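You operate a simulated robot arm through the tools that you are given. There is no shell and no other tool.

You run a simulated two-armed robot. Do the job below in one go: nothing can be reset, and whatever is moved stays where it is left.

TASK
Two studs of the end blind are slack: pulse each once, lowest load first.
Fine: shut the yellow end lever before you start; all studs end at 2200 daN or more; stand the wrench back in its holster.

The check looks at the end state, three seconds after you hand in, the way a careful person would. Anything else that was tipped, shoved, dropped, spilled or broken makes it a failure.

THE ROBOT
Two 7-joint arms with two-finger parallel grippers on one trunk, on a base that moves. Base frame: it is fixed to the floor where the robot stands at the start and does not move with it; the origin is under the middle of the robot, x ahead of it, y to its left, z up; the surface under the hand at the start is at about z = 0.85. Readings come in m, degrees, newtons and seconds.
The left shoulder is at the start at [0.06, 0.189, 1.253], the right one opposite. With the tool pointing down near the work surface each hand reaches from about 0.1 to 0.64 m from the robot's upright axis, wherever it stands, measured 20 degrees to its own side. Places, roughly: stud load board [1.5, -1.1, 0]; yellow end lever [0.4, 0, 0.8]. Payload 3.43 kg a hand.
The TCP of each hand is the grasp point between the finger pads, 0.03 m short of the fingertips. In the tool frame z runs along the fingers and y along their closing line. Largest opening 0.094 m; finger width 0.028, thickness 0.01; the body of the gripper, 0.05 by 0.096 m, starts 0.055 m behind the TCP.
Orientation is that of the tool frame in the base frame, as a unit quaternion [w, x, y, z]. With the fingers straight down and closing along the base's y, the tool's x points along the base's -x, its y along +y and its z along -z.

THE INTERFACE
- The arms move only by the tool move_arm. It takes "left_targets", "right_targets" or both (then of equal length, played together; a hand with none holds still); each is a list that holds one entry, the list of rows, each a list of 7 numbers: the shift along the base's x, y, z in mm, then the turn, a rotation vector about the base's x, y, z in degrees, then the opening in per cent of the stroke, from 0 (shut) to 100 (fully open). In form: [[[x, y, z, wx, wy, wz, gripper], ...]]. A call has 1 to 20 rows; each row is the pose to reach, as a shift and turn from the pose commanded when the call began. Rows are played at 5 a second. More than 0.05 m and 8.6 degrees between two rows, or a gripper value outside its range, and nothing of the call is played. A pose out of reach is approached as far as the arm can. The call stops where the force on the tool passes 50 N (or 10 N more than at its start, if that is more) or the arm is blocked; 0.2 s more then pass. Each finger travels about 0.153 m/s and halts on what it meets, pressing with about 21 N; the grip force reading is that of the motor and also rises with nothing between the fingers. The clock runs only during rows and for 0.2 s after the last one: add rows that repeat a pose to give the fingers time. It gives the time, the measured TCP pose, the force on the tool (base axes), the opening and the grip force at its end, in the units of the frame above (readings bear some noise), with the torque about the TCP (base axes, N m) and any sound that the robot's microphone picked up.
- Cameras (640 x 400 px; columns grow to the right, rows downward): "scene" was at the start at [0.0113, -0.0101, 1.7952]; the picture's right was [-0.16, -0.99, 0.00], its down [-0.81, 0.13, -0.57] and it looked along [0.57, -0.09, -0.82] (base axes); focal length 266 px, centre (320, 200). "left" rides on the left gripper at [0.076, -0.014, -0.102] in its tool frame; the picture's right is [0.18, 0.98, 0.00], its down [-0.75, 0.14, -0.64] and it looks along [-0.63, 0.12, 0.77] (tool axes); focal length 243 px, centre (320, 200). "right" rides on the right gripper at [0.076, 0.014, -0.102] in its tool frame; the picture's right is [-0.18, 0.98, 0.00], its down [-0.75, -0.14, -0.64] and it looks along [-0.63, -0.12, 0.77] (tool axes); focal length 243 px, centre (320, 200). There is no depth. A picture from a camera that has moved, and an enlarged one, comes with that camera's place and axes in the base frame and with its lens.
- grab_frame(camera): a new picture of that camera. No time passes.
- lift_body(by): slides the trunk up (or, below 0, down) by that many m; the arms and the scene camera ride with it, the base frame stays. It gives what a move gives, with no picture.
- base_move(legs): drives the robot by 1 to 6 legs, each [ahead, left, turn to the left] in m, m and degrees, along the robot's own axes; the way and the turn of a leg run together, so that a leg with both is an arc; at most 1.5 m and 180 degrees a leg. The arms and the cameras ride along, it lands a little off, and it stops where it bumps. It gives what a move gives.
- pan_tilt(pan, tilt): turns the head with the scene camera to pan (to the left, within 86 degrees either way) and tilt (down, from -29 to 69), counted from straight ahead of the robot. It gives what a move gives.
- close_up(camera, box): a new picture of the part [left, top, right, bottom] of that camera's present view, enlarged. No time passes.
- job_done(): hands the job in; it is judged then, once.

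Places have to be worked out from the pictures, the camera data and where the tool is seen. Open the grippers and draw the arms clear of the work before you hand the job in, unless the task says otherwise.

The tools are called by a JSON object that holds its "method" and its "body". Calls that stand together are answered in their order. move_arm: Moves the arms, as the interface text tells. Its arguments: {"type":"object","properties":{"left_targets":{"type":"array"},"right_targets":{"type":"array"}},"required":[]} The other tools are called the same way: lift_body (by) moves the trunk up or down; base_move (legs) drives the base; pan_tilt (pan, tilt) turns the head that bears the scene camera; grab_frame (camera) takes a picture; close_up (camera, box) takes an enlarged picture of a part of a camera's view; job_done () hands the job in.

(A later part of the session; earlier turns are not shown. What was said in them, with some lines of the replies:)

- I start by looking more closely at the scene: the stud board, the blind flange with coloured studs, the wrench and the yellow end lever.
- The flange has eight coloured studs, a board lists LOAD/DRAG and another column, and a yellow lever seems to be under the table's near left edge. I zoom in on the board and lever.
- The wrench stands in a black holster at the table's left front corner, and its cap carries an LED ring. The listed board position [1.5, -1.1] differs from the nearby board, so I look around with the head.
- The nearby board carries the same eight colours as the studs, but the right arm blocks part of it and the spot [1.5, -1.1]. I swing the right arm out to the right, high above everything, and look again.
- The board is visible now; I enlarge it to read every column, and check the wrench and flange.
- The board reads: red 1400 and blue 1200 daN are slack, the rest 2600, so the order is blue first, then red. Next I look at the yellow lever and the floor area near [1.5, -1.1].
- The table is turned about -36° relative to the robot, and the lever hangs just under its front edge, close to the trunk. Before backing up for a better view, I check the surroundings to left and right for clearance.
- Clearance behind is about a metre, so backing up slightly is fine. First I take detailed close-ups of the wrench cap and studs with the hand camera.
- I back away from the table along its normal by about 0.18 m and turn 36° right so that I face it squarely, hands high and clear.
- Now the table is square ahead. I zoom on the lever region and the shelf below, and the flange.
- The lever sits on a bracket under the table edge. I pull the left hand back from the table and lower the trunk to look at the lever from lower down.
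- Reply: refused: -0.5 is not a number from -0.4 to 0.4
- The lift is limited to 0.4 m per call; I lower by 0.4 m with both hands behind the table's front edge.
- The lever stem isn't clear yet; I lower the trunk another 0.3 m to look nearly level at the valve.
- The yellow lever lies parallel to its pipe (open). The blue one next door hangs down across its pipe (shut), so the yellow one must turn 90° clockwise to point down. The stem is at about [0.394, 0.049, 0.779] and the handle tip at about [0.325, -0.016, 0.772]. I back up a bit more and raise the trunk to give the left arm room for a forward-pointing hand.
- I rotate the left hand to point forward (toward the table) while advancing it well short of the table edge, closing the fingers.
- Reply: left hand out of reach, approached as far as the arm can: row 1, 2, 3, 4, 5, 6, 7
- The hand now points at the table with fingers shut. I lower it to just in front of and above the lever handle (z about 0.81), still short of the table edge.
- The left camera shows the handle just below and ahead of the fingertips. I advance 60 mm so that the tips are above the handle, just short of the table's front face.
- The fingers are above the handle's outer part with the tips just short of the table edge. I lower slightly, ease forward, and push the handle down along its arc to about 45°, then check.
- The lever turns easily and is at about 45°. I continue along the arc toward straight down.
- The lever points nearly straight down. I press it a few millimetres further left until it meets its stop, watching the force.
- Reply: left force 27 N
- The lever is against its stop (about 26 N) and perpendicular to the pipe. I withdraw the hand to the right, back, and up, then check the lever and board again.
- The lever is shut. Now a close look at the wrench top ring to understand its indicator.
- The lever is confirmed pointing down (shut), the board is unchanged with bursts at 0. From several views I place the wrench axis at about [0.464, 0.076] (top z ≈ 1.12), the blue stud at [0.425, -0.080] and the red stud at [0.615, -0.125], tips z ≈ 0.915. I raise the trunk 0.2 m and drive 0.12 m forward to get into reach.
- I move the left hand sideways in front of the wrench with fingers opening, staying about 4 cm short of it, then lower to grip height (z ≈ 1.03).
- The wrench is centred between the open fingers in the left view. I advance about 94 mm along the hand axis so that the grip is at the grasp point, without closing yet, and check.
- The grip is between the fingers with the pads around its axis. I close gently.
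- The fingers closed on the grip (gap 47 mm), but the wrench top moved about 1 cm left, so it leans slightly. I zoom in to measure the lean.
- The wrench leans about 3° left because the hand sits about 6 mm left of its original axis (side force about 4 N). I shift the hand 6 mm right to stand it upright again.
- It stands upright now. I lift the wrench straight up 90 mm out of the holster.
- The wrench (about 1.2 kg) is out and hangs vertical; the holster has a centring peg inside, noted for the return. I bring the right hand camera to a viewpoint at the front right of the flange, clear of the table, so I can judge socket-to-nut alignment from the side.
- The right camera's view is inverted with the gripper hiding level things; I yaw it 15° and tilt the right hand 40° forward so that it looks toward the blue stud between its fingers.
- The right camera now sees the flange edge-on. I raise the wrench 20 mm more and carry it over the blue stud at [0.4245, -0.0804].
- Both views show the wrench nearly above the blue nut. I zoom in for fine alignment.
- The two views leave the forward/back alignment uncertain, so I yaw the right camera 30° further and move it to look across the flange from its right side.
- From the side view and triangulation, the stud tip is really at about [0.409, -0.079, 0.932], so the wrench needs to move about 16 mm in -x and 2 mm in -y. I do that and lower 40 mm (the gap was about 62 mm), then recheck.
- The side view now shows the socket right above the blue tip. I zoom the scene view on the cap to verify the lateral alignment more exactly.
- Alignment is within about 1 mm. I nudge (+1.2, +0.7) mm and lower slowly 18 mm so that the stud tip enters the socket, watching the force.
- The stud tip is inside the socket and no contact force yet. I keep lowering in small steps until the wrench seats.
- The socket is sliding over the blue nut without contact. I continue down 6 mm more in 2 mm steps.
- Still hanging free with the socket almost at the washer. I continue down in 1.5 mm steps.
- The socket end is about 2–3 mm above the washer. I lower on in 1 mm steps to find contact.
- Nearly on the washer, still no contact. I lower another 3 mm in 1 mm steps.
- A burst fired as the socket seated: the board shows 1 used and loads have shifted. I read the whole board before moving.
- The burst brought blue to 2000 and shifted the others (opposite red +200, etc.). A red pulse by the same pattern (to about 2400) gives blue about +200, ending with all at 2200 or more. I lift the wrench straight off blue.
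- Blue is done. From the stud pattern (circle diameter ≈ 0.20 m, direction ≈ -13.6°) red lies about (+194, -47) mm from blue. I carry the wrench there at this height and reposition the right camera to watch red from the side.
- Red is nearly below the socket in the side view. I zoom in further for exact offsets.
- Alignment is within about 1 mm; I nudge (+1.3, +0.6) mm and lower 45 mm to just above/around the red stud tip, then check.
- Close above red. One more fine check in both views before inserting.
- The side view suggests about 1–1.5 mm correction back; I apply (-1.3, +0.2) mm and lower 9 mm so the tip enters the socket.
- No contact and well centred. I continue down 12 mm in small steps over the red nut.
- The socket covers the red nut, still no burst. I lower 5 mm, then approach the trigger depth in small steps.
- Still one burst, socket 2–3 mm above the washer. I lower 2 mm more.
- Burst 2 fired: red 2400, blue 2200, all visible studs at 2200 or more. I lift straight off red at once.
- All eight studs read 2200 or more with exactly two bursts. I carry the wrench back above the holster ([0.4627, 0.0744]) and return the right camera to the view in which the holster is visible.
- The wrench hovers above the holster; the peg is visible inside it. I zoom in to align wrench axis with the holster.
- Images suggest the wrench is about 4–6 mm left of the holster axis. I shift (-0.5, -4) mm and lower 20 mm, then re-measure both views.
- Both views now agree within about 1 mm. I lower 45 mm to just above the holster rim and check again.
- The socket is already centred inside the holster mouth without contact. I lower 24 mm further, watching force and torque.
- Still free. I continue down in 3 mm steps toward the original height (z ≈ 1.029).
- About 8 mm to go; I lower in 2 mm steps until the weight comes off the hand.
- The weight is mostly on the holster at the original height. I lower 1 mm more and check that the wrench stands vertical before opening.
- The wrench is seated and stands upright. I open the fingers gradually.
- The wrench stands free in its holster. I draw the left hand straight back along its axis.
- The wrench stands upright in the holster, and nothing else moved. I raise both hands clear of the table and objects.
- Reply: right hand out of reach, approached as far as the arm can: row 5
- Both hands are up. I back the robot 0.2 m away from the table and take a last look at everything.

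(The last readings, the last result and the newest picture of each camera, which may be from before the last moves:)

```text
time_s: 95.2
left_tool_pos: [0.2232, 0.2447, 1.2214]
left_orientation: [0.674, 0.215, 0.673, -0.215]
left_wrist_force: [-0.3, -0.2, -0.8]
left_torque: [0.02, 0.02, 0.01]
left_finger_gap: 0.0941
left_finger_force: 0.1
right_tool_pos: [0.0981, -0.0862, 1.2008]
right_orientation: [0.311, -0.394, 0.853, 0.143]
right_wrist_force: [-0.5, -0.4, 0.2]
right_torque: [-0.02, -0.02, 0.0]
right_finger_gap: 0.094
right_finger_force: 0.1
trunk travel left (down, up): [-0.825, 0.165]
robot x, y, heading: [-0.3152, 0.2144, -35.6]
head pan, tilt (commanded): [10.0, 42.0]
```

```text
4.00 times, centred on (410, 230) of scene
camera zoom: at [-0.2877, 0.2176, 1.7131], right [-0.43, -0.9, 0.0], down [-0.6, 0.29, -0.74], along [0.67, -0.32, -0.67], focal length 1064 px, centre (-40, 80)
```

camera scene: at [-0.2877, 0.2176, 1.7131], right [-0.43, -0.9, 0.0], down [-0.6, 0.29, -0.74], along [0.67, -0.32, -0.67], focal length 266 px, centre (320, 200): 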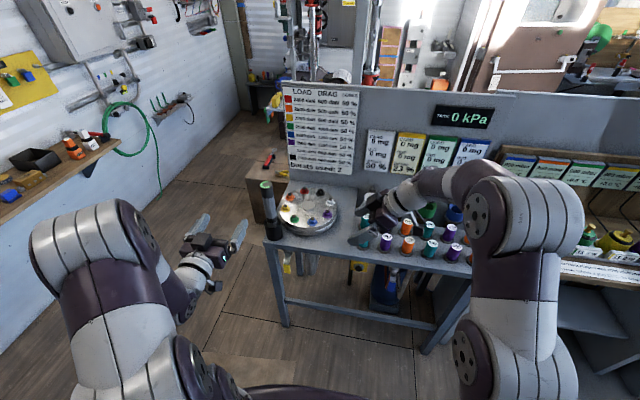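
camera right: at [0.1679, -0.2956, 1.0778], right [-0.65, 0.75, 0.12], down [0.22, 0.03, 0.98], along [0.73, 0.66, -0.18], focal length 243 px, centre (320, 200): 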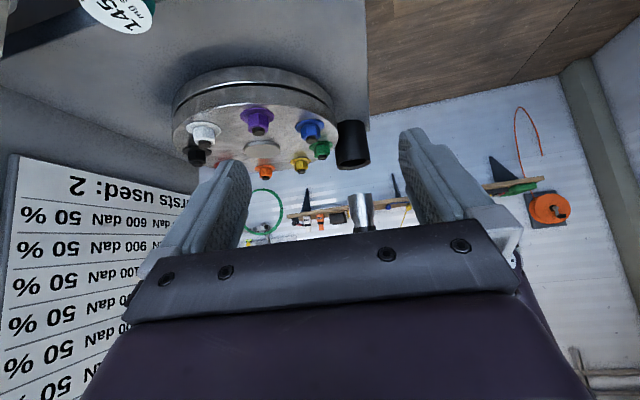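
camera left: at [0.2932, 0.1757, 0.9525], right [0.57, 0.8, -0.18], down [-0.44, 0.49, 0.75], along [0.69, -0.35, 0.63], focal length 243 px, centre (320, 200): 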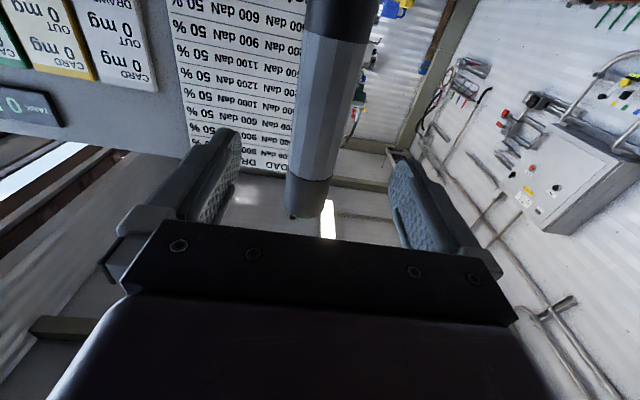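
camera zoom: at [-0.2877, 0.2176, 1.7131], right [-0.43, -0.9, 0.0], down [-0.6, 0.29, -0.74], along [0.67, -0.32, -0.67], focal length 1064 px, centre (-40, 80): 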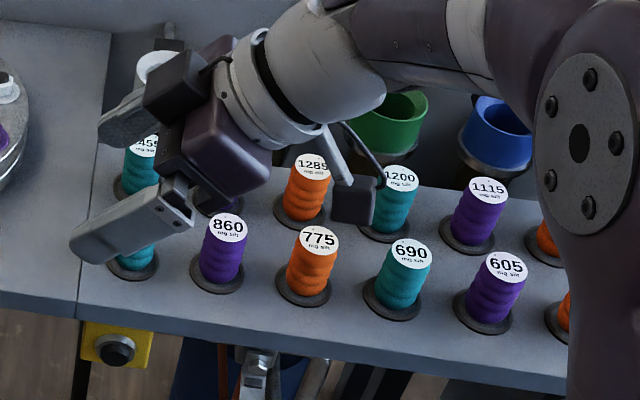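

All studs read 2200 daN or more, exactly two bursts were used (blue first, then red), and the yellow lever is shut. The wrench stands in its holster, both grippers are open and clear of the table, and nothing else is disturbed. I hand the job in.

{"method": "job_done", "body": {}}

```text
The job is handed in.
```

The job is handed in, and by the last pictures every point was met.

- **Lever:** I shut the yellow end lever before starting. It was turned 90° down against its stop, across its pipe.
- **Pulses:** I pulsed blue first (it read 1200 daN), then red (1600 daN by then). Each was pulsed once, and the board shows two bursts used.
- **Wrench:** It stands upright in its holster. Both grippers are open and clear of the table.

Nothing else looked tipped or moved in the final views. Yellow, blue and white sit exactly on the 2200 daN limit, as the board shows it:

| Stud | Load at the end (daN) |
|---|---|
| Red | 2400 |
| Orange | 2500 |
| Yellow | 2200 |
| Green | 2500 |
| Blue | 2200 |
| Purple | 2500 |
| White | 2200 |
| Black | 2500 |
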